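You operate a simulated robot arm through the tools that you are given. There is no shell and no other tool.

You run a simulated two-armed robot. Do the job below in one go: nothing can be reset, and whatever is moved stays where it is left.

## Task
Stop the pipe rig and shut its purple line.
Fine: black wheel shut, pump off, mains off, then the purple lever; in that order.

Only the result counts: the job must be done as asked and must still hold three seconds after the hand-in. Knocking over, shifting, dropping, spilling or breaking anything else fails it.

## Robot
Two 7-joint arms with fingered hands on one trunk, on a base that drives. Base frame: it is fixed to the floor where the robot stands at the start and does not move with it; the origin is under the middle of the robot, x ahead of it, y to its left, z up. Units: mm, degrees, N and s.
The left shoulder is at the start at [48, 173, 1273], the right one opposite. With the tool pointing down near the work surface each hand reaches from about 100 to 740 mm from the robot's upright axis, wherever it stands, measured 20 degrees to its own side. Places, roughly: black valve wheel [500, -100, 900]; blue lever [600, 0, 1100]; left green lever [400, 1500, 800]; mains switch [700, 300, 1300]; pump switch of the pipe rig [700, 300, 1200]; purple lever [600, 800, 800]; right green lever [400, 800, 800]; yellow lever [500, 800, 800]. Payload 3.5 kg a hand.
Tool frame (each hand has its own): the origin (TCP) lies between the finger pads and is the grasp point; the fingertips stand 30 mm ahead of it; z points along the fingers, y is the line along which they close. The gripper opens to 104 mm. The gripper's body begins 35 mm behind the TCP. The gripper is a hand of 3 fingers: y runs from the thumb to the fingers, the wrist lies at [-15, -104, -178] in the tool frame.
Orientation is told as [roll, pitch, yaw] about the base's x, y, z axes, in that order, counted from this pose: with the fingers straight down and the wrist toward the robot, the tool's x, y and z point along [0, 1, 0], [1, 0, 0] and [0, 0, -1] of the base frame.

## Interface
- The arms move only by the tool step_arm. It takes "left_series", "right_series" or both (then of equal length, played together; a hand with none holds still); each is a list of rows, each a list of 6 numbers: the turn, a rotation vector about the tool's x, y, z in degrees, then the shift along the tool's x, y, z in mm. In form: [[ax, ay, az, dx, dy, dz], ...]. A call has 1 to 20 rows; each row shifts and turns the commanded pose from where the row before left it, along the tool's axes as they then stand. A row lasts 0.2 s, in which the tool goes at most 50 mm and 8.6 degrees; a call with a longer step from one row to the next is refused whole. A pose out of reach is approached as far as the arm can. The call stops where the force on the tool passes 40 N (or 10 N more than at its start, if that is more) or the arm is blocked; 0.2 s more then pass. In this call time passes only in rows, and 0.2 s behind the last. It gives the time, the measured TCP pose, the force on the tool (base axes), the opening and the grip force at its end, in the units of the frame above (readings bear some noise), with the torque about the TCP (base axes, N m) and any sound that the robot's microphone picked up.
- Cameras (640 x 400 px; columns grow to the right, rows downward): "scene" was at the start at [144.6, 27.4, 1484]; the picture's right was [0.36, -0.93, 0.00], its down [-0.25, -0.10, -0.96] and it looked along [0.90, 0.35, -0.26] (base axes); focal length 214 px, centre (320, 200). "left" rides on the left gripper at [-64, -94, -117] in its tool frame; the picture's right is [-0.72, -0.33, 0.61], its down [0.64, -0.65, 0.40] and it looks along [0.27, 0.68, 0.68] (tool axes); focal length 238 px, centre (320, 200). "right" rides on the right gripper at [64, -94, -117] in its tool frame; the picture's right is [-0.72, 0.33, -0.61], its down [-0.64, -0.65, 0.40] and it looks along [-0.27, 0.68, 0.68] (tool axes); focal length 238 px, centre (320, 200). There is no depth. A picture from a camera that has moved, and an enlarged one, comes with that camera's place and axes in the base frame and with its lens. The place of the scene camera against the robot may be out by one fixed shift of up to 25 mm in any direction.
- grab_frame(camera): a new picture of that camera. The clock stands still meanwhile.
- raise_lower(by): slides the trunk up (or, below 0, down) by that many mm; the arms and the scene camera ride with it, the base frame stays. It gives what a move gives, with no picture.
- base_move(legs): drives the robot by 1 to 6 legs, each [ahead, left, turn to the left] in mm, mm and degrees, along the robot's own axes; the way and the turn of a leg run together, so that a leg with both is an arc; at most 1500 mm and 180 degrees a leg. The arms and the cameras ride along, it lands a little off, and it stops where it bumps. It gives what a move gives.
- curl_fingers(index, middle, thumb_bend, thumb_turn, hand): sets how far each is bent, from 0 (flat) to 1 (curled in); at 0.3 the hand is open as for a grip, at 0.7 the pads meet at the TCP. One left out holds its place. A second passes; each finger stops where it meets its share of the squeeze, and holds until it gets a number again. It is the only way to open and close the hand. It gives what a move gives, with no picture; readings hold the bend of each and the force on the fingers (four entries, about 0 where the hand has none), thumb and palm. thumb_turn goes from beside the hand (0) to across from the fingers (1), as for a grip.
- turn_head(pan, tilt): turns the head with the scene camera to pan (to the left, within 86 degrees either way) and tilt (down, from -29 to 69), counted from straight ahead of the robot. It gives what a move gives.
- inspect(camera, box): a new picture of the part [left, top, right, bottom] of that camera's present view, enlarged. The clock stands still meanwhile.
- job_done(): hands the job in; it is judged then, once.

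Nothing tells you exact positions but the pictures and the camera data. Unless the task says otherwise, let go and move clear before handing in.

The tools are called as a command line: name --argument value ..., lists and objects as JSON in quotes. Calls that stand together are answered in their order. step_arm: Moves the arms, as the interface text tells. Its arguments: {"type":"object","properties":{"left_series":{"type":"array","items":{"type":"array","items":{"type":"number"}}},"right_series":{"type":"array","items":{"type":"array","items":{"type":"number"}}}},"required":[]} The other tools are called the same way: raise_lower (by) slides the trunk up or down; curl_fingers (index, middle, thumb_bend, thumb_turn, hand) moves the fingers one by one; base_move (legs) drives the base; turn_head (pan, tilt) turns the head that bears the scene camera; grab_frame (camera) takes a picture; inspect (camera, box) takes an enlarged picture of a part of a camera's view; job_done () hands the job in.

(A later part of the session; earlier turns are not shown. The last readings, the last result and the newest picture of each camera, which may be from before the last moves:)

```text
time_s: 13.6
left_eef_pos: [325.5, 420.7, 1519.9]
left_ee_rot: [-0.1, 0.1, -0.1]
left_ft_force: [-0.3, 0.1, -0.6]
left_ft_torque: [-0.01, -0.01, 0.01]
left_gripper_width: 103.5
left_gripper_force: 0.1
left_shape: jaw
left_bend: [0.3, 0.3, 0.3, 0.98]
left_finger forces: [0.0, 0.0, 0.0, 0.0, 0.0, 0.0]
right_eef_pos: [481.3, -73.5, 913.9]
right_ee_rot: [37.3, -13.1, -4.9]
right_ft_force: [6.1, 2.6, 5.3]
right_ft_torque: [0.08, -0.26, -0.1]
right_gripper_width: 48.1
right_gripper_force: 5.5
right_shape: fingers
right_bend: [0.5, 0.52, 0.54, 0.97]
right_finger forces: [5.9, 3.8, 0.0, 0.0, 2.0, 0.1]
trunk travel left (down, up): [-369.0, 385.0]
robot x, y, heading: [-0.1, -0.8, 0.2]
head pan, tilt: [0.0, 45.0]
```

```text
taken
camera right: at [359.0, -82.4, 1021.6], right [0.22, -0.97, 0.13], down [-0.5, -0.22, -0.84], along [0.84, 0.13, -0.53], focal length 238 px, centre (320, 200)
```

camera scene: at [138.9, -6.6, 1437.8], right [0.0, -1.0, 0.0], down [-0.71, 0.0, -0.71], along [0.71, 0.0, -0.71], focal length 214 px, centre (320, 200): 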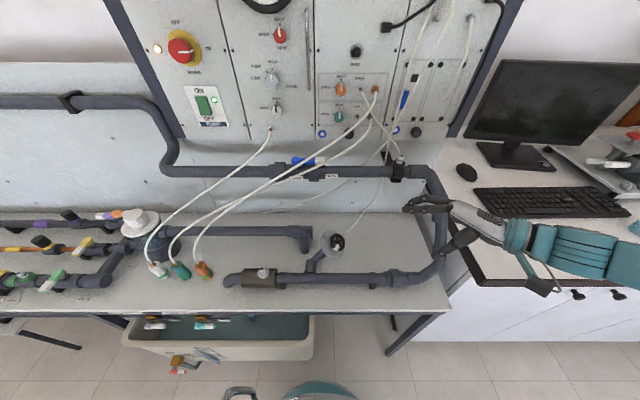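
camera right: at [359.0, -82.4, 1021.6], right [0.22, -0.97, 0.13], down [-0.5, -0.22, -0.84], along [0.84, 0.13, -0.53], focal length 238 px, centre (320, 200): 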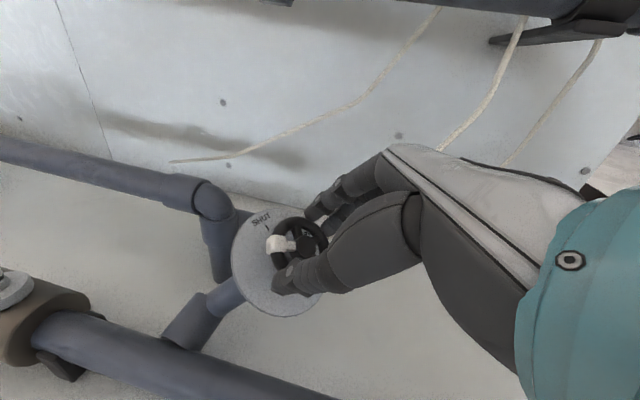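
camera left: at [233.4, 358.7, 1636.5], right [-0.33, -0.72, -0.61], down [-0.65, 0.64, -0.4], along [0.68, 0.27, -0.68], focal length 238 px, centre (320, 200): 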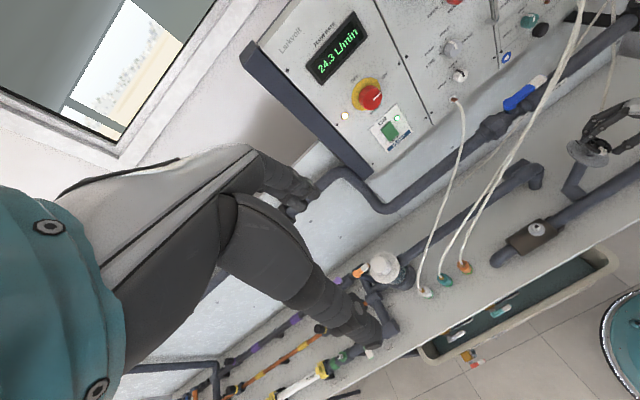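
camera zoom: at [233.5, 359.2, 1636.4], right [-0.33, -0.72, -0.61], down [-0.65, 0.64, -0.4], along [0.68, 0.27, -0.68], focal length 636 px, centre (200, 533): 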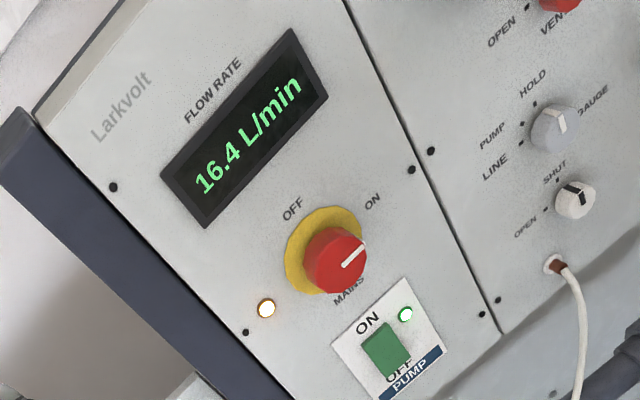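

Flow is now 16.4 L/min and the pointer moves toward SHUT. Continuing clockwise.

step_arm --right_series '[[0, 0, 7, 0, 0, 0], [0, 0, 7, 0, 0, 0], [0, 0, 7, 0, 0, 0], [0, 0, 7, 0, 0, 0]]'

inspect --camera "scene" --box '[300, 200, 400, 270]'

inspect --camera "left" --box '[550, 80, 640, 190]'

inspect --camera "left" --box '[290, 0, 440, 150]'

grab_frame --camera "right"

```text
time_s: 14.4
left_eef_pos: [327.2, 420.8, 1521.1]
left_ee_rot: [0.0, 0.0, 0.0]
left_ft_force: [0.5, 0.4, -0.6]
left_ft_torque: [-0.04, -0.02, 0.02]
left_gripper_width: 103.8
left_gripper_force: 0.1
left_shape: jaw
left_bend: [0.3, 0.3, 0.3, 0.98]
left_finger forces: [0.0, 0.0, 0.1, 0.0, 0.0, 0.1]
right_eef_pos: [457.1, -189.9, 890.2]
right_ee_rot: [27.1, -7.4, -13.0]
right_ft_force: [0.7, 0.6, -0.1]
right_ft_torque: [0.01, -0.04, 0.01]
right_gripper_width: 36.8
right_gripper_force: 0.1
right_shape: fingers
right_bend: [0.56, 0.56, 0.56, 0.98]
right_finger forces: [0.0, 0.1, 0.1, 0.1, 0.0, 0.0]
right hand out of reach, approached as far as the arm can: row 1, 2, 3, 4
trunk travel left (down, up): [-369.0, 385.0]
robot x, y, heading: [0.7, 0.2, -0.1]
head pan, tilt: [0.0, 45.0]
stopped in row 4 (right hand): the arm was blocked; the commanded pose is now the measured one
```

```text
5.71 times, centred on (350, 235) of scene
camera zoom: at [138.3, -6.7, 1437.7], right [0.0, -1.0, 0.0], down [-0.71, 0.0, -0.71], along [0.71, 0.0, -0.71], focal length 1226 px, centre (149, 0)
```

zoom: 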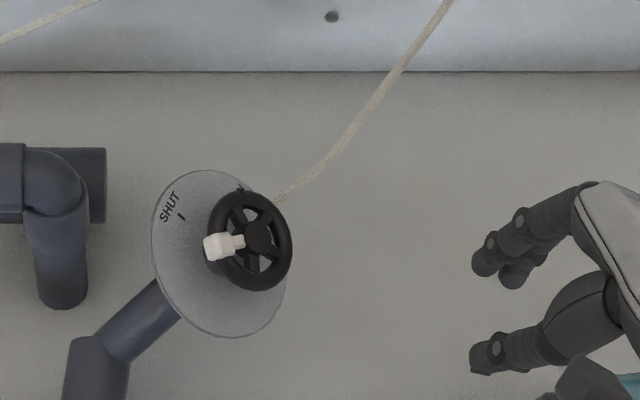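

```text
3.64 times, centred on (595, 135) of left
camera zoom: at [232.8, 357.1, 1636.8], right [-0.33, -0.72, -0.61], down [-0.65, 0.64, -0.4], along [0.68, 0.27, -0.68], focal length 867 px, centre (-680, 436)
```

zoom: 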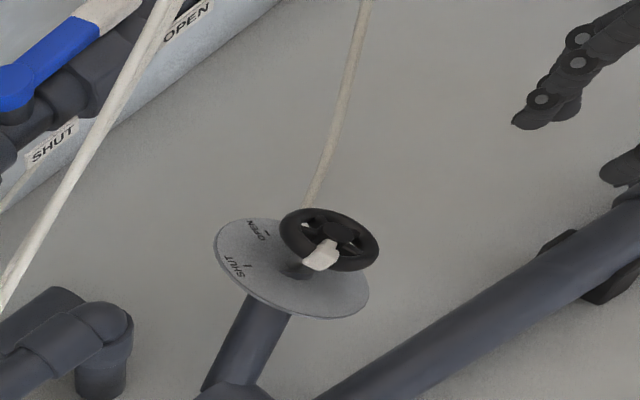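

```text
2.67 times, centred on (365, 75) of left
camera zoom: at [232.8, 357.1, 1636.8], right [-0.33, -0.72, -0.61], down [-0.65, 0.64, -0.4], along [0.68, 0.27, -0.68], focal length 636 px, centre (200, 533)
```

zoom: 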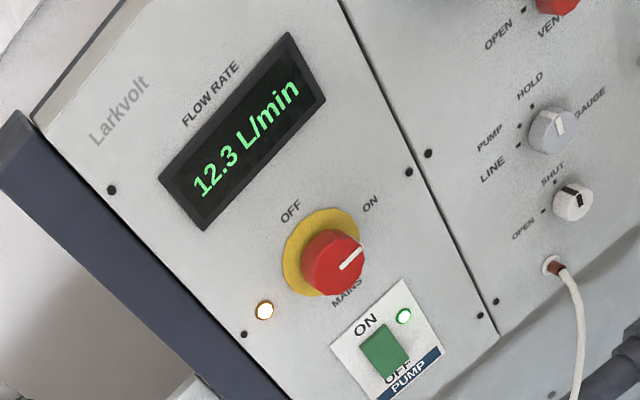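

```text
taken
camera right: at [349.9, -162.1, 1010.9], right [0.08, -0.96, 0.26], down [-0.64, -0.25, -0.73], along [0.77, -0.1, -0.63], focal length 238 px, centre (320, 200)
```

right: 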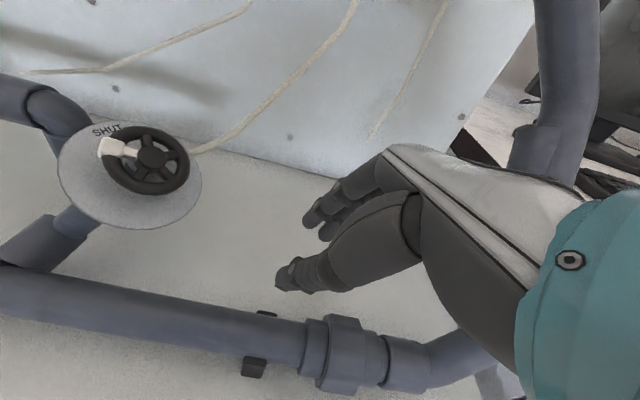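

The flow fell to 12.3 L/min, but the arm ran out of reach and the hand slipped off the wheel to the right. I'll check the surroundings before moving it clear.

grab_frame --camera "scene"

inspect --camera "right" --box '[40, 110, 220, 240]'

```text
taken
camera scene: at [138.3, -6.7, 1437.7], right [0.0, -1.0, 0.0], down [-0.71, 0.0, -0.71], along [0.71, 0.0, -0.71], focal length 214 px, centre (320, 200)
```

scene: 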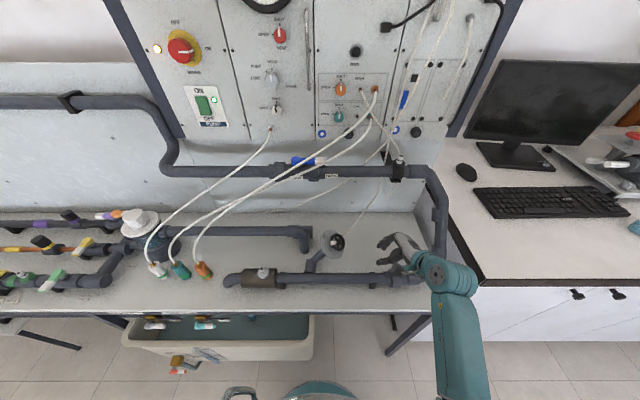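

```text
3.08 times, centred on (130, 175) of right
camera zoom: at [349.9, -162.1, 1010.9], right [0.08, -0.96, 0.26], down [-0.64, -0.25, -0.73], along [0.77, -0.1, -0.63], focal length 733 px, centre (905, 277)
```

zoom: 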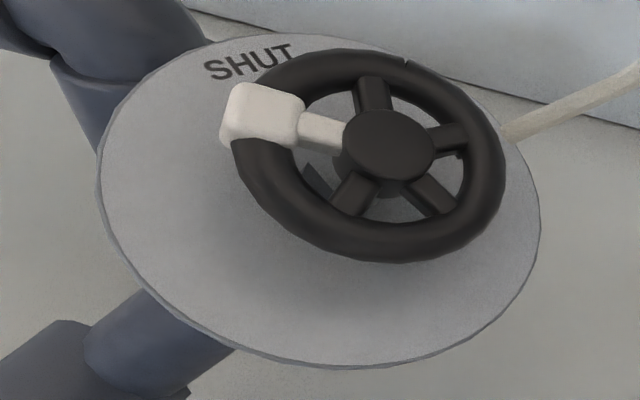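

raise_lower --by 160

curl_fingers --hand "right" --index 0.3 --middle 0.3 --thumb_bend 0.3

grab_frame --camera "scene"

```text
time_s: 16.3
left_eef_pos: [327.9, 420.3, 1680.0]
left_ee_rot: [0.0, 0.0, -0.1]
left_ft_force: [0.2, -0.4, 0.7]
left_ft_torque: [-0.03, 0.03, 0.02]
left_gripper_width: 103.7
left_gripper_force: 0.0
left_shape: jaw
left_bend: [0.3, 0.3, 0.3, 0.98]
left_finger forces: [0.0, 0.1, 0.1, 0.0, 0.0, 0.1]
right_eef_pos: [456.8, -189.7, 1050.1]
right_ee_rot: [27.4, -7.3, -13.1]
right_ft_force: [-0.3, -0.3, -0.1]
right_ft_torque: [-0.01, 0.02, 0.04]
right_gripper_width: 37.1
right_gripper_force: 0.1
right_shape: fingers
right_bend: [0.56, 0.56, 0.56, 0.98]
right_finger forces: [0.0, 0.0, 0.1, 0.0, 0.0, 0.0]
trunk travel left (down, up): [-529.0, 225.0]
robot x, y, heading: [0.1, -0.2, -0.1]
head pan, tilt: [0.0, 45.0]
```

```text
time_s: 17.3
left_eef_pos: [327.4, 420.4, 1680.3]
left_ee_rot: [-0.1, 0.0, 0.0]
left_ft_force: [-0.6, -0.5, -0.2]
left_ft_torque: [0.01, 0.02, -0.01]
left_gripper_width: 103.7
left_gripper_force: 0.0
left_shape: jaw
left_bend: [0.3, 0.3, 0.3, 0.98]
left_finger forces: [0.0, 0.1, 0.0, 0.0, 0.1, 0.0]
right_eef_pos: [457.2, -189.5, 1049.3]
right_ee_rot: [27.4, -7.3, -13.1]
right_ft_force: [0.6, -0.4, -0.9]
right_ft_torque: [-0.02, -0.01, 0.01]
right_gripper_width: 102.6
right_gripper_force: 0.0
right_shape: fingers
right_bend: [0.3, 0.3, 0.3, 0.98]
right_finger forces: [0.1, 0.0, 0.0, 0.1, 0.0, 0.0]
trunk travel left (down, up): [-529.0, 225.0]
robot x, y, heading: [-1.8, 0.4, -0.1]
head pan, tilt: [0.0, 45.0]
```

```text
taken
camera scene: at [109.4, -6.3, 1598.7], right [0.0, -1.0, 0.0], down [-0.71, 0.0, -0.71], along [0.71, 0.0, -0.71], focal length 214 px, centre (320, 200)
```

scene: 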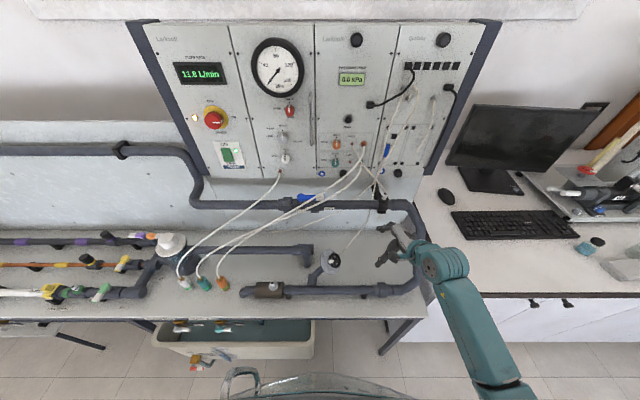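

Nothing was disturbed. With the trunk raised, I'll realign to the wheel axis and test in free space whether the hand can turn further clockwise.

step_arm --right_series '[[0, 5.4, 0, 0, 0, 0], [0, 5.4, 0, 0, 0, 0], [0, 0, 7, 0, 0, 0], [0, 0, 7, 0, 0, 0], [0, 0, 7, 0, 0, 0]]'

```text
time_s: 18.5
left_eef_pos: [325.5, 421.4, 1681.3]
left_ee_rot: [0.0, 0.0, 0.1]
left_ft_force: [-1.0, 0.5, -0.5]
left_ft_torque: [0.01, 0.02, -0.02]
left_gripper_width: 103.9
left_gripper_force: 0.2
left_shape: jaw
left_bend: [0.3, 0.3, 0.3, 0.98]
left_finger forces: [0.1, 0.0, 0.0, 0.1, 0.1, 0.0]
right_eef_pos: [441.6, -201.3, 1036.2]
right_ee_rot: [38.4, 5.8, -29.5]
right_ft_force: [0.0, -0.6, -0.2]
right_ft_torque: [0.01, 0.0, -0.03]
right_gripper_width: 102.9
right_gripper_force: 0.1
right_shape: fingers
right_bend: [0.3, 0.3, 0.3, 0.98]
right_finger forces: [0.0, 0.0, 0.1, 0.1, 0.0, 0.1]
right hand out of reach, approached as far as the arm can: row 5
trunk travel left (down, up): [-529.0, 225.0]
robot x, y, heading: [2.2, -4.5, -0.3]
head pan, tilt: [0.0, 45.0]
```

step_arm --right_series '[[0, 0, -7.4, 0, 0, 0], [0, 0, -7.4, 0, 0, 0], [0, 0, -7.4, 0, 0, 0], [0, 0, -7.4, 0, 0, 0], [0, 0, -7.4, 0, 0, 0]]'

```text
time_s: 19.7
left_eef_pos: [328.1, 421.0, 1680.0]
left_ee_rot: [0.0, 0.0, 0.0]
left_ft_force: [0.4, 0.3, -0.1]
left_ft_torque: [0.0, -0.02, 0.02]
left_gripper_width: 103.8
left_gripper_force: 0.0
left_shape: jaw
left_bend: [0.3, 0.3, 0.3, 0.98]
left_finger forces: [0.1, 0.0, 0.1, 0.0, 0.0, 0.0]
right_eef_pos: [442.0, -202.7, 1036.3]
right_ee_rot: [35.5, -16.8, 0.1]
right_ft_force: [-0.8, 0.1, -0.6]
right_ft_torque: [-0.04, -0.04, 0.0]
right_gripper_width: 102.9
right_gripper_force: 0.1
right_shape: fingers
right_bend: [0.3, 0.3, 0.3, 0.98]
right_finger forces: [0.0, 0.0, 0.0, 0.0, 0.0, 0.0]
trunk travel left (down, up): [-529.0, 225.0]
robot x, y, heading: [3.2, -0.9, 0.2]
head pan, tilt: [0.0, 45.0]
```

step_arm --right_series '[[0, 0, 0, 10.6, 0.7, 36.6], [0, 0, 0, 10.6, 0.7, 36.6], [0, 0, 0, 10.6, 0.7, 36.6]]'

grab_frame --camera "right"

grab_frame --camera "scene"

```text
time_s: 20.5
left_eef_pos: [327.4, 421.0, 1679.5]
left_ee_rot: [0.1, 0.0, 0.0]
left_ft_force: [-0.4, 0.0, 0.6]
left_ft_torque: [-0.03, 0.01, -0.02]
left_gripper_width: 104.0
left_gripper_force: 0.0
left_shape: jaw
left_bend: [0.3, 0.3, 0.3, 0.98]
left_finger forces: [0.1, 0.0, 0.1, 0.0, 0.0, 0.0]
right_eef_pos: [464.8, -109.8, 968.0]
right_ee_rot: [35.5, -16.9, 0.0]
right_ft_force: [-0.2, 0.6, -0.8]
right_ft_torque: [0.0, 0.02, -0.01]
right_gripper_width: 102.8
right_gripper_force: 0.1
right_shape: fingers
right_bend: [0.3, 0.3, 0.3, 0.98]
right_finger forces: [0.0, 0.0, 0.1, 0.1, 0.0, 0.1]
trunk travel left (down, up): [-529.0, 225.0]
robot x, y, heading: [-5.3, 1.6, 0.2]
head pan, tilt: [0.0, 45.0]
```

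```text
taken
camera right: at [336.6, -125.6, 1067.2], right [0.29, -0.94, 0.17], down [-0.42, -0.29, -0.86], along [0.86, 0.17, -0.48], focal length 238 px, centre (320, 200)
```

right: 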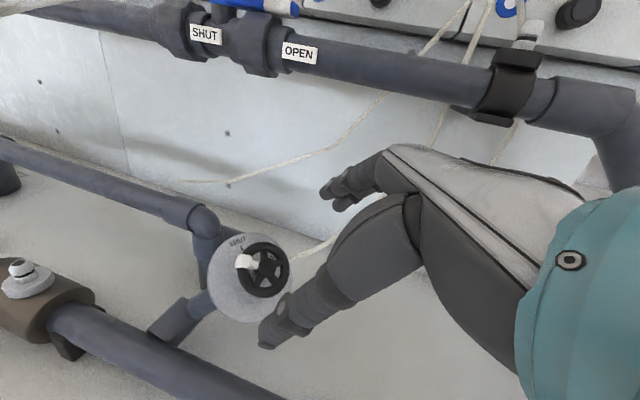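

```text
taken
camera scene: at [109.7, -5.3, 1598.6], right [0.0, -1.0, 0.0], down [-0.71, 0.0, -0.71], along [0.71, 0.0, -0.71], focal length 214 px, centre (320, 200)
```

scene: 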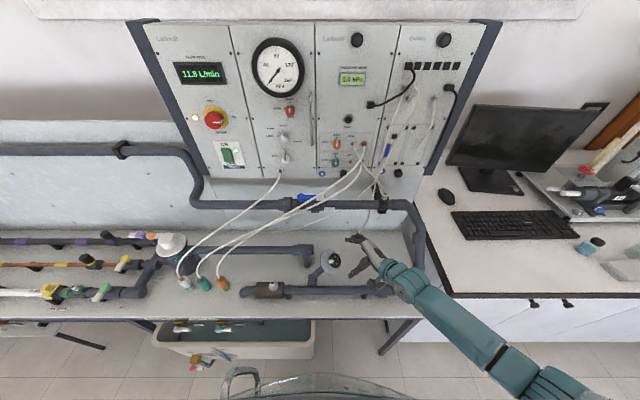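

step_arm --right_series '[[0, 0, 7, 0, 0, 0], [0, 0, 7, 0, 0, 0], [0, 0, 7, 0, 0, 0]]'

```text
time_s: 21.3
left_eef_pos: [327.0, 422.5, 1680.9]
left_ee_rot: [0.0, 0.0, 0.0]
left_ft_force: [0.7, 0.1, 0.6]
left_ft_torque: [-0.01, 0.0, -0.01]
left_gripper_width: 103.7
left_gripper_force: 0.1
left_shape: jaw
left_bend: [0.3, 0.3, 0.3, 0.98]
left_finger forces: [0.0, 0.0, 0.0, 0.0, 0.0, 0.0]
right_eef_pos: [463.8, -111.3, 968.0]
right_ee_rot: [38.5, -4.1, -17.0]
right_ft_force: [0.5, 0.1, -1.7]
right_ft_torque: [0.03, 0.0, 0.01]
right_gripper_width: 102.6
right_gripper_force: 0.1
right_shape: fingers
right_bend: [0.3, 0.3, 0.3, 0.98]
right_finger forces: [0.1, 0.0, 0.0, 0.0, 0.0, 0.0]
trunk travel left (down, up): [-529.0, 225.0]
robot x, y, heading: [0.4, 0.3, -0.0]
head pan, tilt: [0.0, 45.0]
```

step_arm --right_series '[[0, 0, 7, 0, 0, 0], [0, 0, 7, 0, 0, 0]]'

```text
time_s: 22.0
left_eef_pos: [326.3, 418.5, 1681.1]
left_ee_rot: [-0.1, 0.0, 0.0]
left_ft_force: [-0.4, 0.2, 0.6]
left_ft_torque: [0.0, 0.02, -0.01]
left_gripper_width: 103.8
left_gripper_force: 0.1
left_shape: jaw
left_bend: [0.3, 0.3, 0.3, 0.98]
left_finger forces: [0.1, 0.0, 0.1, 0.0, 0.0, 0.0]
right_eef_pos: [452.1, -236.1, 947.8]
right_ee_rot: [28.2, -3.3, -24.6]
right_ft_force: [0.4, 0.7, -1.2]
right_ft_torque: [-0.03, -0.02, -0.05]
right_gripper_width: 102.7
right_gripper_force: 0.0
right_shape: fingers
right_bend: [0.3, 0.3, 0.3, 0.98]
right_finger forces: [0.0, 0.0, 0.1, 0.0, 0.0, 0.1]
right hand out of reach, approached as far as the arm can: row 1, 2
trunk travel left (down, up): [-529.0, 225.0]
robot x, y, heading: [-0.2, 0.4, 0.1]
head pan, tilt: [0.0, 45.0]
stopped in row 2 (right hand): the arm was blocked; the commanded pose is now the measured one
```

The turn limit is near +11° here; a higher trunk moved that limit favourably, so I'll raise further and test again.

raise_lower --by 130

step_arm --right_series '[[0, 5, 0, 0, 0, 0], [0, 5, 0, 0, 0, 0]]'

```text
time_s: 23.6
left_eef_pos: [326.7, 420.1, 1810.8]
left_ee_rot: [0.0, 0.0, 0.0]
left_ft_force: [-0.9, -0.1, -0.4]
left_ft_torque: [-0.01, -0.02, 0.02]
left_gripper_width: 103.7
left_gripper_force: 0.0
left_shape: jaw
left_bend: [0.3, 0.3, 0.3, 0.98]
left_finger forces: [0.0, 0.0, 0.1, 0.1, 0.1, 0.0]
right_eef_pos: [451.2, -242.0, 1076.0]
right_ee_rot: [27.5, -3.6, -24.4]
right_ft_force: [-0.2, 0.0, -0.9]
right_ft_torque: [0.03, 0.02, 0.01]
right_gripper_width: 103.2
right_gripper_force: 0.0
right_shape: fingers
right_bend: [0.3, 0.3, 0.3, 0.98]
right_finger forces: [0.0, 0.0, 0.0, 0.1, 0.0, 0.0]
trunk travel left (down, up): [-659.0, 95.0]
robot x, y, heading: [-3.3, 4.6, -0.1]
head pan, tilt: [0.0, 45.0]
```

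```text
time_s: 24.2
left_eef_pos: [327.2, 418.4, 1811.3]
left_ee_rot: [0.1, 0.0, 0.0]
left_ft_force: [0.1, 0.3, 0.0]
left_ft_torque: [0.02, -0.02, 0.04]
left_gripper_width: 103.9
left_gripper_force: 0.1
left_shape: jaw
left_bend: [0.3, 0.3, 0.3, 0.98]
left_finger forces: [0.0, 0.0, 0.1, 0.0, 0.0, 0.1]
right_eef_pos: [452.0, -234.4, 1078.3]
right_ee_rot: [38.6, -3.1, -24.5]
right_ft_force: [-0.6, -0.3, -0.6]
right_ft_torque: [-0.02, 0.02, 0.03]
right_gripper_width: 103.0
right_gripper_force: 0.1
right_shape: fingers
right_bend: [0.3, 0.3, 0.3, 0.98]
right_finger forces: [0.0, 0.1, 0.0, 0.1, 0.0, 0.0]
trunk travel left (down, up): [-659.0, 95.0]
robot x, y, heading: [-0.7, -0.0, 0.2]
head pan, tilt: [0.0, 45.0]
```

step_arm --right_series '[[4.5, 0, 0, 0, 0, 0], [0, 0, 0, 6, -7.8, 39.6], [0, 0, 0, 6, -7.8, 39.6], [0, 0, 0, 6, -7.8, 39.6], [0, 0, 0, 6, -7.8, 39.6]]'

```text
time_s: 25.4
left_eef_pos: [328.3, 423.4, 1810.4]
left_ee_rot: [-0.1, 0.0, 0.0]
left_ft_force: [-0.7, 0.0, 0.2]
left_ft_torque: [0.01, 0.06, 0.02]
left_gripper_width: 103.5
left_gripper_force: 0.0
left_shape: jaw
left_bend: [0.3, 0.3, 0.3, 0.98]
left_finger forces: [0.1, 0.0, 0.1, 0.0, 0.1, 0.1]
right_eef_pos: [467.7, -109.8, 970.2]
right_ee_rot: [38.3, 0.2, -21.8]
right_ft_force: [0.1, -0.3, 0.1]
right_ft_torque: [-0.02, -0.02, -0.02]
right_gripper_width: 102.8
right_gripper_force: 0.1
right_shape: fingers
right_bend: [0.3, 0.3, 0.3, 0.98]
right_finger forces: [0.0, 0.1, 0.0, 0.0, 0.0, 0.1]
trunk travel left (down, up): [-659.0, 95.0]
robot x, y, heading: [-1.3, 3.1, -0.1]
head pan, tilt: [0.0, 45.0]
```

step_arm --right_series '[[0, 0, 6, 0, 0, 0], [0, 0, 6, 0, 0, 0]]'

```text
time_s: 26.2
left_eef_pos: [326.5, 418.8, 1811.0]
left_ee_rot: [0.1, 0.0, -0.1]
left_ft_force: [-1.0, -0.6, -0.3]
left_ft_torque: [0.02, 0.0, 0.01]
left_gripper_width: 103.7
left_gripper_force: 0.1
left_shape: jaw
left_bend: [0.3, 0.3, 0.3, 0.98]
left_finger forces: [0.1, 0.0, 0.1, 0.0, 0.0, 0.0]
right_eef_pos: [463.2, -177.6, 958.7]
right_ee_rot: [32.8, 5.1, -32.4]
right_ft_force: [-0.7, 0.7, -0.1]
right_ft_torque: [0.02, 0.01, 0.01]
right_gripper_width: 103.1
right_gripper_force: 0.1
right_shape: fingers
right_bend: [0.3, 0.3, 0.3, 0.98]
right_finger forces: [0.0, 0.0, 0.1, 0.0, 0.1, 0.0]
trunk travel left (down, up): [-659.0, 95.0]
robot x, y, heading: [-2.3, -1.5, -0.1]
head pan, tilt: [0.0, 45.0]
stopped in row 2 (right hand): the arm was blocked; the commanded pose is now the measured one
```

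step_arm --right_series '[[3.3, 5, 0, 0, 0, -10], [0, 0, -7.9, 0, 0, 0], [0, 0, -7.9, 0, 0, 0], [0, 0, -7.9, 0, 0, 0], [0, 0, -7.9, 0, 0, 0], [0, 0, -7.9, 0, 0, 0], [0, 0, -7.9, 0, 0, 0], [0, 0, -7.9, 0, 0, 0], [0, 0, -7.9, 0, 0, 0], [0, 0, -7.9, 0, 0, 0]]'

grab_frame --camera "right"

grab_frame --camera "scene"

```text
time_s: 28.4
left_eef_pos: [327.6, 419.8, 1810.8]
left_ee_rot: [-0.1, 0.1, 0.0]
left_ft_force: [-0.7, -0.8, 0.5]
left_ft_torque: [0.04, -0.02, 0.02]
left_gripper_width: 103.6
left_gripper_force: 0.0
left_shape: jaw
left_bend: [0.3, 0.3, 0.3, 0.98]
left_finger forces: [0.0, 0.0, 0.1, 0.0, 0.1, 0.0]
right_eef_pos: [461.7, -154.6, 1014.9]
right_ee_rot: [25.0, -30.8, 27.2]
right_ft_force: [-0.6, 1.1, 1.2]
right_ft_torque: [0.03, 0.0, 0.01]
right_gripper_width: 103.0
right_gripper_force: 0.0
right_shape: fingers
right_bend: [0.3, 0.3, 0.3, 0.98]
right_finger forces: [0.0, 0.0, 0.0, 0.0, 0.0, 0.1]
right hand out of reach, approached as far as the arm can: row 3, 7, 8, 9, 10
trunk travel left (down, up): [-659.0, 95.0]
robot x, y, heading: [4.1, 3.8, -0.0]
head pan, tilt: [0.0, 45.0]
```

```text
taken
camera right: at [323.9, -214.5, 1080.5], right [0.55, -0.74, 0.38], down [-0.02, -0.47, -0.88], along [0.83, 0.48, -0.28], focal length 238 px, centre (320, 200)
```

right: 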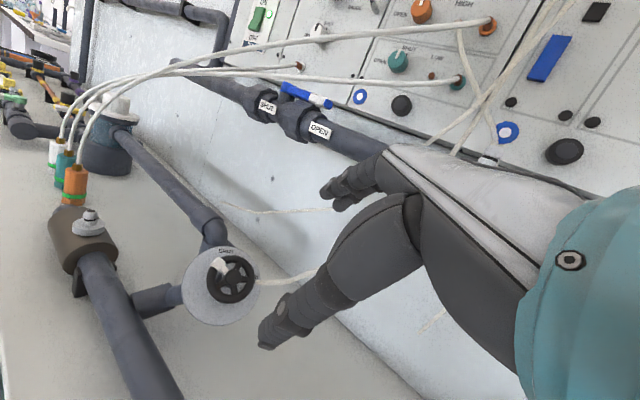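

```text
taken
camera scene: at [102.8, -7.6, 1728.9], right [0.0, -1.0, 0.0], down [-0.71, 0.0, -0.71], along [0.71, 0.0, -0.71], focal length 214 px, centre (320, 200)
```

scene: 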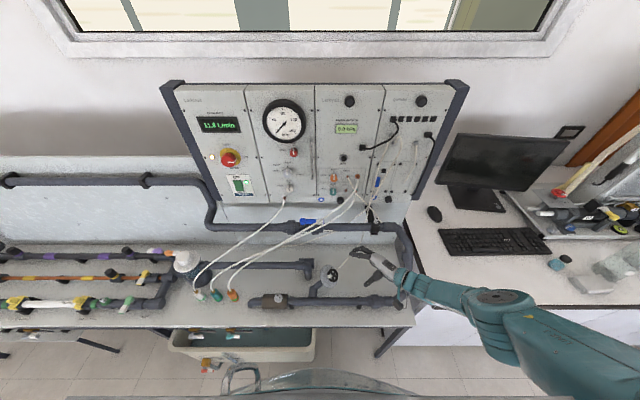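

step_arm --right_series '[[0, 0, 8, 0, 0, 0], [0, 0, 8, 0, 0, 0]]'

```text
time_s: 29.0
left_eef_pos: [326.5, 421.9, 1810.6]
left_ee_rot: [0.0, 0.1, -0.1]
left_ft_force: [-0.2, -0.1, -0.1]
left_ft_torque: [0.01, 0.0, 0.02]
left_gripper_width: 103.7
left_gripper_force: 0.1
left_shape: jaw
left_bend: [0.3, 0.3, 0.3, 0.98]
left_finger forces: [0.1, 0.1, 0.0, 0.1, 0.0, 0.0]
right_eef_pos: [461.0, -153.9, 1014.1]
right_ee_rot: [32.3, -23.1, 11.2]
right_ft_force: [-1.0, -0.2, -0.2]
right_ft_torque: [0.01, 0.02, -0.01]
right_gripper_width: 103.2
right_gripper_force: 0.0
right_shape: fingers
right_bend: [0.3, 0.3, 0.3, 0.98]
right_finger forces: [0.1, 0.0, 0.0, 0.0, 0.1, 0.1]
trunk travel left (down, up): [-659.0, 95.0]
robot x, y, heading: [-3.3, -0.3, -0.0]
head pan, tilt: [0.0, 45.0]
```

step_arm --right_series '[[0, 0, 0, 2.5, -2, 34.9], [0, 0, 0, 2.5, -2, 34.9], [0, 0, 0, 2.5, -2, 34.9]]'

inspect --camera "right" --box '[200, 160, 380, 340]'

inspect --camera "scene" --box '[290, 220, 410, 310]'

```text
time_s: 29.8
left_eef_pos: [326.8, 420.1, 1811.6]
left_ee_rot: [0.0, -0.1, 0.0]
left_ft_force: [-0.1, 0.6, -0.5]
left_ft_torque: [-0.04, 0.01, -0.03]
left_gripper_width: 103.7
left_gripper_force: 0.1
left_shape: jaw
left_bend: [0.3, 0.3, 0.3, 0.98]
left_finger forces: [0.0, 0.1, 0.1, 0.0, 0.0, 0.1]
right_eef_pos: [465.6, -130.5, 987.8]
right_ee_rot: [32.2, -23.1, 11.2]
right_ft_force: [-0.2, 0.3, -0.4]
right_ft_torque: [0.01, 0.01, 0.04]
right_gripper_width: 103.4
right_gripper_force: 0.1
right_shape: fingers
right_bend: [0.3, 0.3, 0.3, 0.98]
right_finger forces: [0.1, 0.0, 0.1, 0.0, 0.1, 0.0]
right hand out of reach, approached as far as the arm can: row 2, 3
trunk travel left (down, up): [-659.0, 95.0]
robot x, y, heading: [-1.1, 0.6, -0.2]
head pan, tilt: [0.0, 45.0]
```

```text
2.22 times, centred on (290, 250) of right
camera zoom: at [331.0, -166.1, 1073.5], right [0.43, -0.87, 0.25], down [-0.26, -0.39, -0.88], along [0.87, 0.31, -0.39], focal length 530 px, centre (387, 89)
```

zoom: 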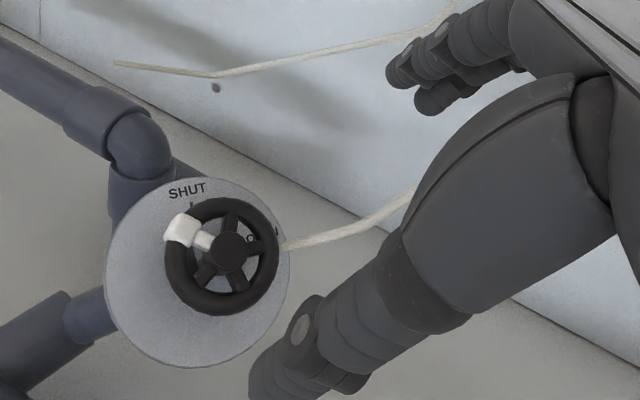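

```text
4.44 times, centred on (350, 265) of scene
camera zoom: at [103.0, -6.9, 1728.9], right [0.0, -1.0, 0.0], down [-0.71, 0.0, -0.71], along [0.71, 0.0, -0.71], focal length 953 px, centre (187, -89)
```

zoom: 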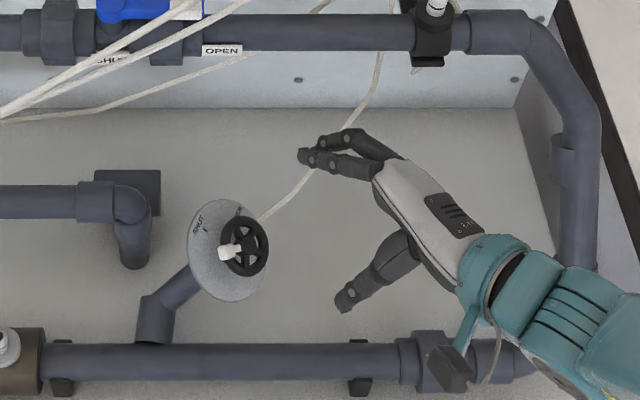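

The trunk is now too high for the lower pose, so I'll back off a bit and lower the trunk to an in-between height.

step_arm --right_series '[[0, 0, 0, 0, 0, -40], [0, 0, 0, 0, 0, -40]]'

raise_lower --by -110

inspect --camera "scene" --box '[290, 200, 410, 290]'

inspect --camera "right" --box '[200, 160, 380, 340]'

```text
time_s: 30.4
left_eef_pos: [326.1, 419.4, 1810.7]
left_ee_rot: [-0.1, 0.0, 0.1]
left_ft_force: [0.6, 0.4, -0.9]
left_ft_torque: [0.0, -0.01, 0.01]
left_gripper_width: 103.7
left_gripper_force: 0.0
left_shape: jaw
left_bend: [0.3, 0.3, 0.3, 0.98]
left_finger forces: [0.1, 0.0, 0.1, 0.0, 0.0, 0.0]
right_eef_pos: [446.1, -174.4, 1049.0]
right_ee_rot: [32.1, -23.0, 11.3]
right_ft_force: [-0.4, -0.3, 0.4]
right_ft_torque: [-0.01, 0.03, 0.0]
right_gripper_width: 103.3
right_gripper_force: 0.1
right_shape: fingers
right_bend: [0.3, 0.3, 0.3, 0.98]
right_finger forces: [0.0, 0.0, 0.0, 0.1, 0.0, 0.0]
trunk travel left (down, up): [-659.0, 95.0]
robot x, y, heading: [1.8, 0.7, -0.3]
head pan, tilt: [0.0, 45.0]
```

```text
time_s: 31.8
left_eef_pos: [326.3, 420.3, 1700.3]
left_ee_rot: [0.0, 0.0, -0.1]
left_ft_force: [-0.2, 0.0, 0.0]
left_ft_torque: [0.0, 0.01, 0.0]
left_gripper_width: 103.5
left_gripper_force: 0.0
left_shape: jaw
left_bend: [0.3, 0.3, 0.3, 0.98]
left_finger forces: [0.0, 0.1, 0.0, 0.0, 0.0, 0.1]
right_eef_pos: [447.4, -174.7, 940.0]
right_ee_rot: [32.1, -23.0, 11.4]
right_ft_force: [-0.5, 0.3, 0.3]
right_ft_torque: [-0.02, -0.01, -0.04]
right_gripper_width: 102.9
right_gripper_force: 0.2
right_shape: fingers
right_bend: [0.3, 0.3, 0.3, 0.98]
right_finger forces: [0.0, 0.0, 0.0, 0.1, 0.0, 0.0]
trunk travel left (down, up): [-549.0, 205.0]
robot x, y, heading: [-0.8, 2.8, -0.2]
head pan, tilt: [0.0, 45.0]
```

```text
4.44 times, centred on (350, 245) of scene
camera zoom: at [107.4, -6.5, 1618.9], right [0.0, -1.0, 0.0], down [-0.71, 0.0, -0.71], along [0.71, 0.0, -0.71], focal length 953 px, centre (187, 0)
```

zoom: 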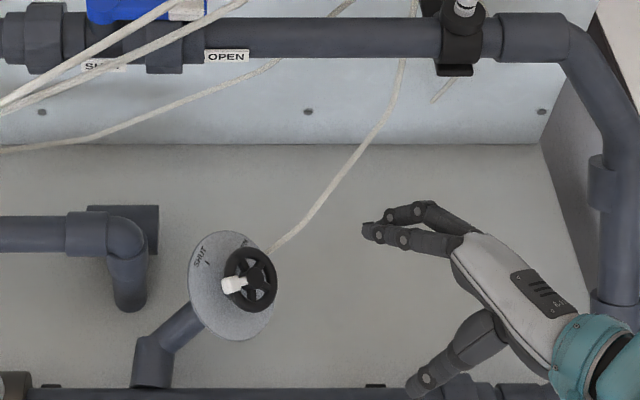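

```text
2.22 times, centred on (290, 250) of right
camera zoom: at [311.8, -210.1, 1024.7], right [0.43, -0.87, 0.25], down [-0.26, -0.39, -0.88], along [0.87, 0.31, -0.39], focal length 530 px, centre (387, 89)
```

zoom: 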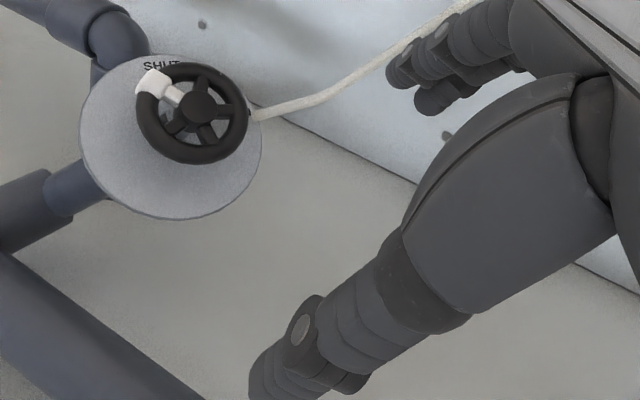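

step_arm --right_series '[[0, 0, 0, 27.6, 19.5, 0], [0, 0, 0, 27.6, 19.5, 0], [0, 0, 0, 0, 0, 31], [0, 0, 0, 0, 0, 31]]'

inspect --camera "right" --box '[220, 190, 360, 330]'

```text
time_s: 32.8
left_eef_pos: [328.5, 421.0, 1700.2]
left_ee_rot: [0.0, 0.0, 0.1]
left_ft_force: [0.2, 0.1, 0.1]
left_ft_torque: [-0.01, -0.01, -0.02]
left_gripper_width: 103.3
left_gripper_force: 0.0
left_shape: jaw
left_bend: [0.3, 0.3, 0.3, 0.98]
left_finger forces: [0.1, 0.0, 0.1, 0.1, 0.0, 0.1]
right_eef_pos: [475.7, -87.3, 932.5]
right_ee_rot: [32.1, -23.1, 11.2]
right_ft_force: [0.0, -0.1, 1.0]
right_ft_torque: [0.04, -0.04, -0.02]
right_gripper_width: 103.2
right_gripper_force: 0.0
right_shape: fingers
right_bend: [0.3, 0.3, 0.3, 0.98]
right_finger forces: [0.0, 0.0, 0.0, 0.0, 0.0, 0.1]
trunk travel left (down, up): [-549.0, 205.0]
robot x, y, heading: [-1.2, 0.6, -0.1]
head pan, tilt: [0.0, 45.0]
```

```text
2.86 times, centred on (290, 260) of right
camera zoom: at [340.8, -123.4, 1017.7], right [0.43, -0.87, 0.25], down [-0.26, -0.39, -0.88], along [0.87, 0.31, -0.39], focal length 681 px, centre (406, 29)
```

zoom: 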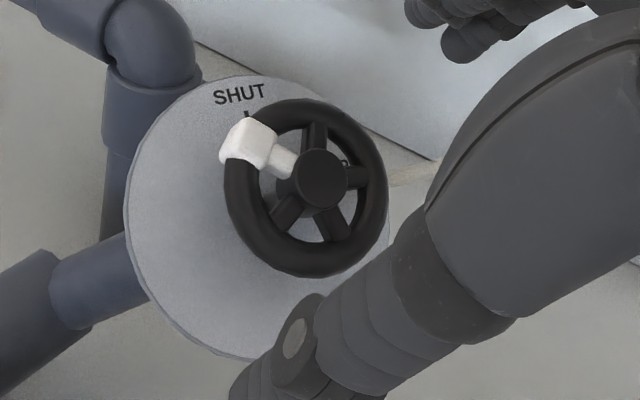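

step_arm --right_series '[[0, 0, 0, 0.4, 1, 10], [0, 0, 0, 0.4, 1, 10], [0, 0, 0, 0, 0, 9]]'

inspect --camera "right" --box '[220, 190, 360, 330]'

inspect --camera "scene" --box '[290, 200, 410, 290]'

```text
time_s: 33.6
left_eef_pos: [327.4, 421.6, 1700.4]
left_ee_rot: [-0.1, 0.0, 0.0]
left_ft_force: [0.3, 0.1, -0.1]
left_ft_torque: [0.05, -0.04, 0.04]
left_gripper_width: 103.5
left_gripper_force: 0.0
left_shape: jaw
left_bend: [0.3, 0.3, 0.3, 0.98]
left_finger forces: [0.0, 0.1, 0.0, 0.0, 0.1, 0.0]
right_eef_pos: [483.3, -70.2, 911.7]
right_ee_rot: [32.2, -23.0, 11.3]
right_ft_force: [1.6, 0.7, 0.0]
right_ft_torque: [-0.02, -0.01, -0.03]
right_gripper_width: 103.1
right_gripper_force: 0.1
right_shape: fingers
right_bend: [0.3, 0.3, 0.3, 0.98]
right_finger forces: [0.0, 0.0, 0.0, 0.1, 0.1, 0.1]
trunk travel left (down, up): [-549.0, 205.0]
robot x, y, heading: [1.2, -4.2, -0.1]
head pan, tilt: [0.0, 45.0]
```

```text
2.86 times, centred on (290, 260) of right
camera zoom: at [348.5, -105.5, 997.7], right [0.43, -0.87, 0.25], down [-0.26, -0.39, -0.88], along [0.87, 0.31, -0.39], focal length 681 px, centre (406, 29)
```

zoom: 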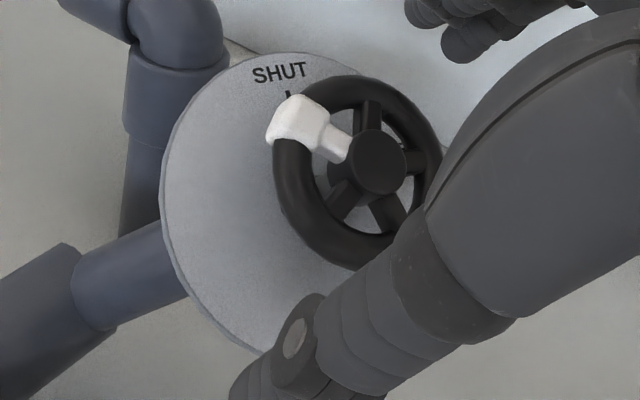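

```text
4.44 times, centred on (350, 245) of scene
camera zoom: at [107.8, -6.1, 1618.7], right [0.0, -1.0, 0.0], down [-0.71, 0.0, -0.71], along [0.71, 0.0, -0.71], focal length 953 px, centre (187, 0)
```

zoom: 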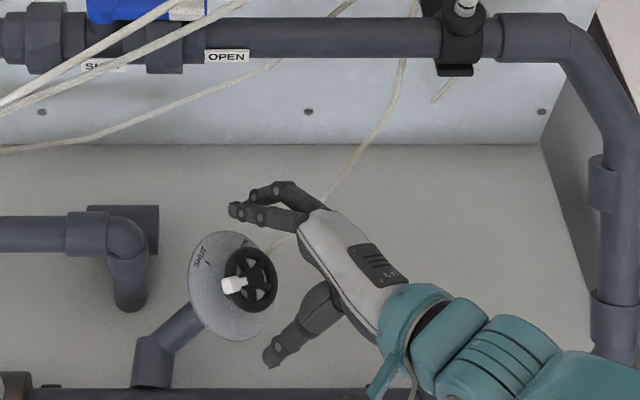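

step_arm --right_series '[[0, 0, -6, 0, 0, 0], [0, 0, -6, 0, 0, 0]]'

```text
time_s: 34.2
left_eef_pos: [326.4, 420.1, 1700.6]
left_ee_rot: [0.0, 0.0, 0.0]
left_ft_force: [-0.2, 0.8, -0.7]
left_ft_torque: [0.03, 0.03, 0.01]
left_gripper_width: 103.9
left_gripper_force: 0.1
left_shape: jaw
left_bend: [0.3, 0.3, 0.3, 0.98]
left_finger forces: [0.0, 0.0, 0.1, 0.0, 0.0, 0.0]
right_eef_pos: [483.9, -69.0, 910.1]
right_ee_rot: [27.1, -29.0, 22.9]
right_ft_force: [1.0, 0.0, 0.2]
right_ft_torque: [-0.01, -0.02, -0.01]
right_gripper_width: 103.3
right_gripper_force: 0.1
right_shape: fingers
right_bend: [0.3, 0.3, 0.3, 0.98]
right_finger forces: [0.0, 0.1, 0.0, 0.0, 0.1, 0.0]
trunk travel left (down, up): [-549.0, 205.0]
robot x, y, heading: [2.1, 0.4, -0.2]
head pan, tilt: [0.0, 45.0]
```

curl_fingers --hand "right" --index 0.58 --middle 0.58 --thumb_bend 0.58

step_arm --right_series '[[0, 0, 5, 0, 0, 0], [0, 0, 6, 0, 0, 0], [0, 0, 6, 0, 0, 0]]'

grab_frame --camera "scene"

inspect --camera "right" --box '[220, 190, 360, 330]'

```text
time_s: 35.2
left_eef_pos: [327.1, 421.2, 1700.4]
left_ee_rot: [0.1, 0.0, 0.0]
left_ft_force: [0.5, -0.6, 0.1]
left_ft_torque: [0.01, 0.03, -0.02]
left_gripper_width: 104.1
left_gripper_force: 0.1
left_shape: jaw
left_bend: [0.3, 0.3, 0.3, 0.98]
left_finger forces: [0.0, 0.0, 0.0, 0.1, 0.0, 0.1]
right_eef_pos: [483.5, -69.5, 911.8]
right_ee_rot: [27.2, -29.1, 22.8]
right_ft_force: [6.4, 1.8, 5.9]
right_ft_torque: [0.12, -0.21, -0.12]
right_gripper_width: 47.9
right_gripper_force: 7.4
right_shape: fingers
right_bend: [0.51, 0.53, 0.53, 0.97]
right_finger forces: [5.5, 5.5, 0.0, 0.0, 3.1, 0.0]
trunk travel left (down, up): [-549.0, 205.0]
robot x, y, heading: [-4.1, 1.8, -0.2]
head pan, tilt: [0.0, 45.0]
```

```text
time_s: 36.0
left_eef_pos: [326.4, 418.8, 1701.8]
left_ee_rot: [0.0, 0.0, 0.0]
left_ft_force: [-0.6, -0.4, -0.1]
left_ft_torque: [-0.01, 0.0, -0.02]
left_gripper_width: 103.6
left_gripper_force: 0.1
left_shape: jaw
left_bend: [0.3, 0.3, 0.3, 0.98]
left_finger forces: [0.1, 0.0, 0.0, 0.0, 0.0, 0.0]
right_eef_pos: [484.3, -69.6, 913.5]
right_ee_rot: [33.9, -20.3, 6.8]
right_ft_force: [5.4, -1.3, 7.4]
right_ft_torque: [0.11, -0.34, -0.11]
right_gripper_width: 47.5
right_gripper_force: 7.2
right_shape: fingers
right_bend: [0.51, 0.52, 0.53, 0.97]
right_finger forces: [5.6, 5.2, 0.0, 0.0, 3.6, 0.0]
trunk travel left (down, up): [-549.0, 205.0]
robot x, y, heading: [-1.5, -0.2, -0.1]
head pan, tilt: [0.0, 45.0]
```

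```text
taken
camera scene: at [107.6, -6.4, 1618.7], right [0.0, -1.0, 0.0], down [-0.71, 0.0, -0.71], along [0.71, 0.0, -0.71], focal length 214 px, centre (320, 200)
```

scene: 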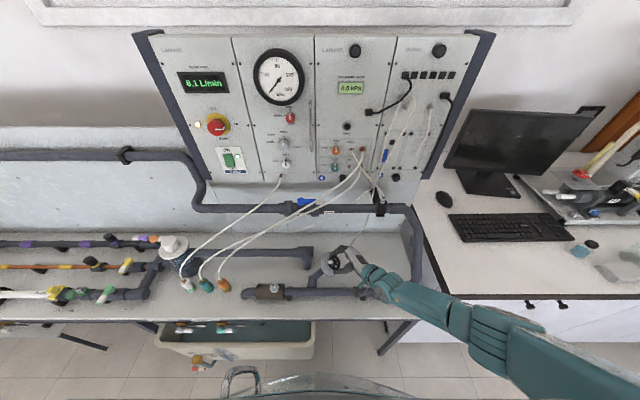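

```text
2.86 times, centred on (290, 260) of right
camera zoom: at [351.7, -96.9, 1004.0], right [0.38, -0.9, 0.21], down [-0.33, -0.35, -0.88], along [0.86, 0.26, -0.43], focal length 681 px, centre (406, 29)
```

zoom: 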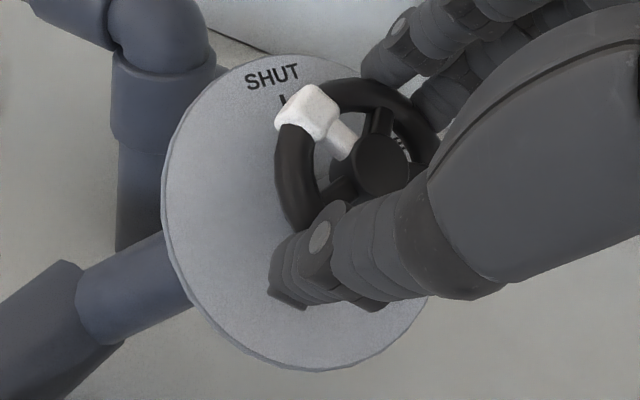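

Flow is 8.1 L/min. Continuing in small steps toward the reach limit.

step_arm --right_series '[[0, 0, 6, 0, 0, 0], [0, 0, 6, 0, 0, 0], [0, 0, 6, 0, 0, 0]]'

inspect --camera "scene" --box '[130, 30, 300, 180]'

inspect --camera "right" --box '[220, 190, 360, 330]'

```text
time_s: 36.8
left_eef_pos: [327.7, 422.5, 1700.0]
left_ee_rot: [-0.1, 0.0, -0.1]
left_ft_force: [0.1, 0.2, -0.4]
left_ft_torque: [-0.04, 0.0, -0.05]
left_gripper_width: 103.4
left_gripper_force: 0.1
left_shape: jaw
left_bend: [0.3, 0.3, 0.3, 0.98]
left_finger forces: [0.0, 0.1, 0.1, 0.0, 0.0, 0.1]
right_eef_pos: [484.3, -69.5, 911.2]
right_ee_rot: [37.8, -9.9, -8.4]
right_ft_force: [5.4, -3.8, 7.0]
right_ft_torque: [0.05, -0.34, -0.16]
right_gripper_width: 48.2
right_gripper_force: 7.2
right_shape: fingers
right_bend: [0.51, 0.53, 0.53, 0.97]
right_finger forces: [6.0, 4.7, 0.0, 0.1, 3.7, 0.1]
trunk travel left (down, up): [-549.0, 205.0]
robot x, y, heading: [-0.4, -0.7, -0.1]
head pan, tilt: [0.0, 45.0]
```

```text
2.67 times, centred on (215, 105) of scene
camera zoom: at [107.7, -5.6, 1618.7], right [0.0, -1.0, 0.0], down [-0.71, 0.0, -0.71], along [0.71, 0.0, -0.71], focal length 572 px, centre (600, 453)
```

zoom: 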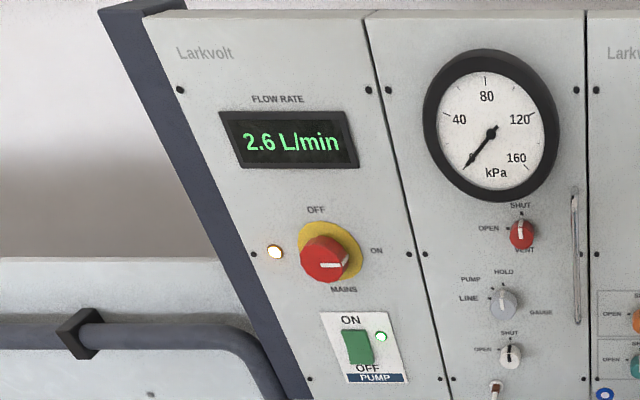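

```text
2.86 times, centred on (290, 260) of right
camera zoom: at [367.1, -73.5, 1025.5], right [0.17, -0.98, 0.1], down [-0.55, -0.18, -0.81], along [0.82, 0.09, -0.57], focal length 681 px, centre (406, 29)
```

zoom: 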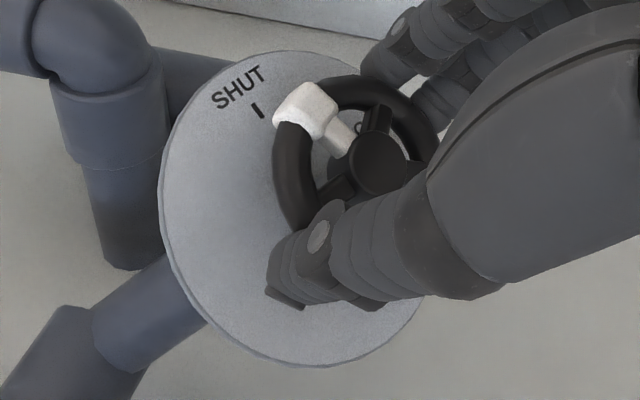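

step_arm --right_series '[[0, 0, 5, 0, 0, 0]]'

inspect --camera "scene" --box '[130, 30, 300, 180]'

inspect --camera "right" --box '[220, 190, 360, 330]'

```text
time_s: 37.2
left_eef_pos: [327.8, 422.4, 1699.6]
left_ee_rot: [-0.1, 0.0, 0.0]
left_ft_force: [0.0, 0.2, 0.0]
left_ft_torque: [-0.02, 0.01, 0.0]
left_gripper_width: 103.8
left_gripper_force: 0.0
left_shape: jaw
left_bend: [0.3, 0.3, 0.3, 0.98]
left_finger forces: [0.0, 0.0, 0.0, 0.1, 0.0, 0.0]
right_eef_pos: [484.4, -69.3, 911.8]
right_ee_rot: [38.4, -6.6, -12.4]
right_ft_force: [6.5, -1.1, 5.9]
right_ft_torque: [0.03, -0.34, -0.14]
right_gripper_width: 48.1
right_gripper_force: 6.8
right_shape: fingers
right_bend: [0.51, 0.53, 0.53, 0.97]
right_finger forces: [5.9, 4.8, 0.1, 0.0, 3.8, 0.1]
trunk travel left (down, up): [-549.0, 205.0]
robot x, y, heading: [0.4, -0.3, -0.1]
head pan, tilt: [0.0, 45.0]
```

```text
2.67 times, centred on (215, 105) of scene
camera zoom: at [107.8, -5.4, 1618.7], right [0.0, -1.0, 0.0], down [-0.71, 0.0, -0.71], along [0.71, 0.0, -0.71], focal length 572 px, centre (600, 453)
```

zoom: 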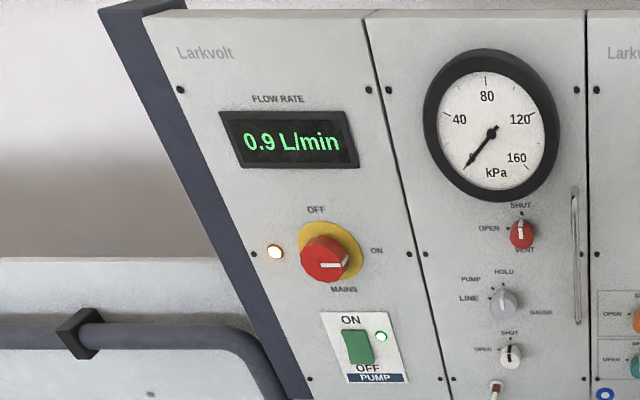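

```text
2.86 times, centred on (290, 260) of right
camera zoom: at [373.1, -68.2, 1031.5], right [0.11, -0.99, 0.07], down [-0.61, -0.12, -0.79], along [0.79, 0.04, -0.61], focal length 681 px, centre (406, 29)
```

zoom: 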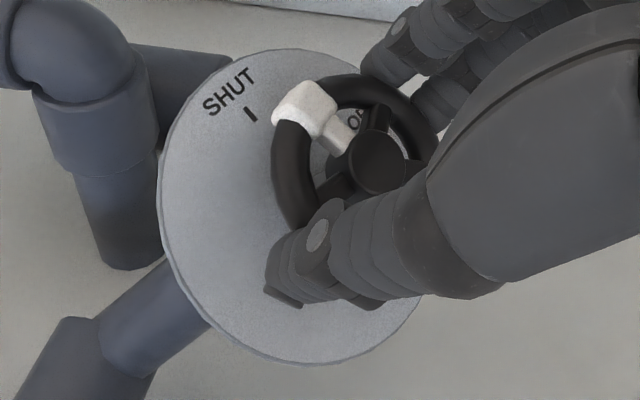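

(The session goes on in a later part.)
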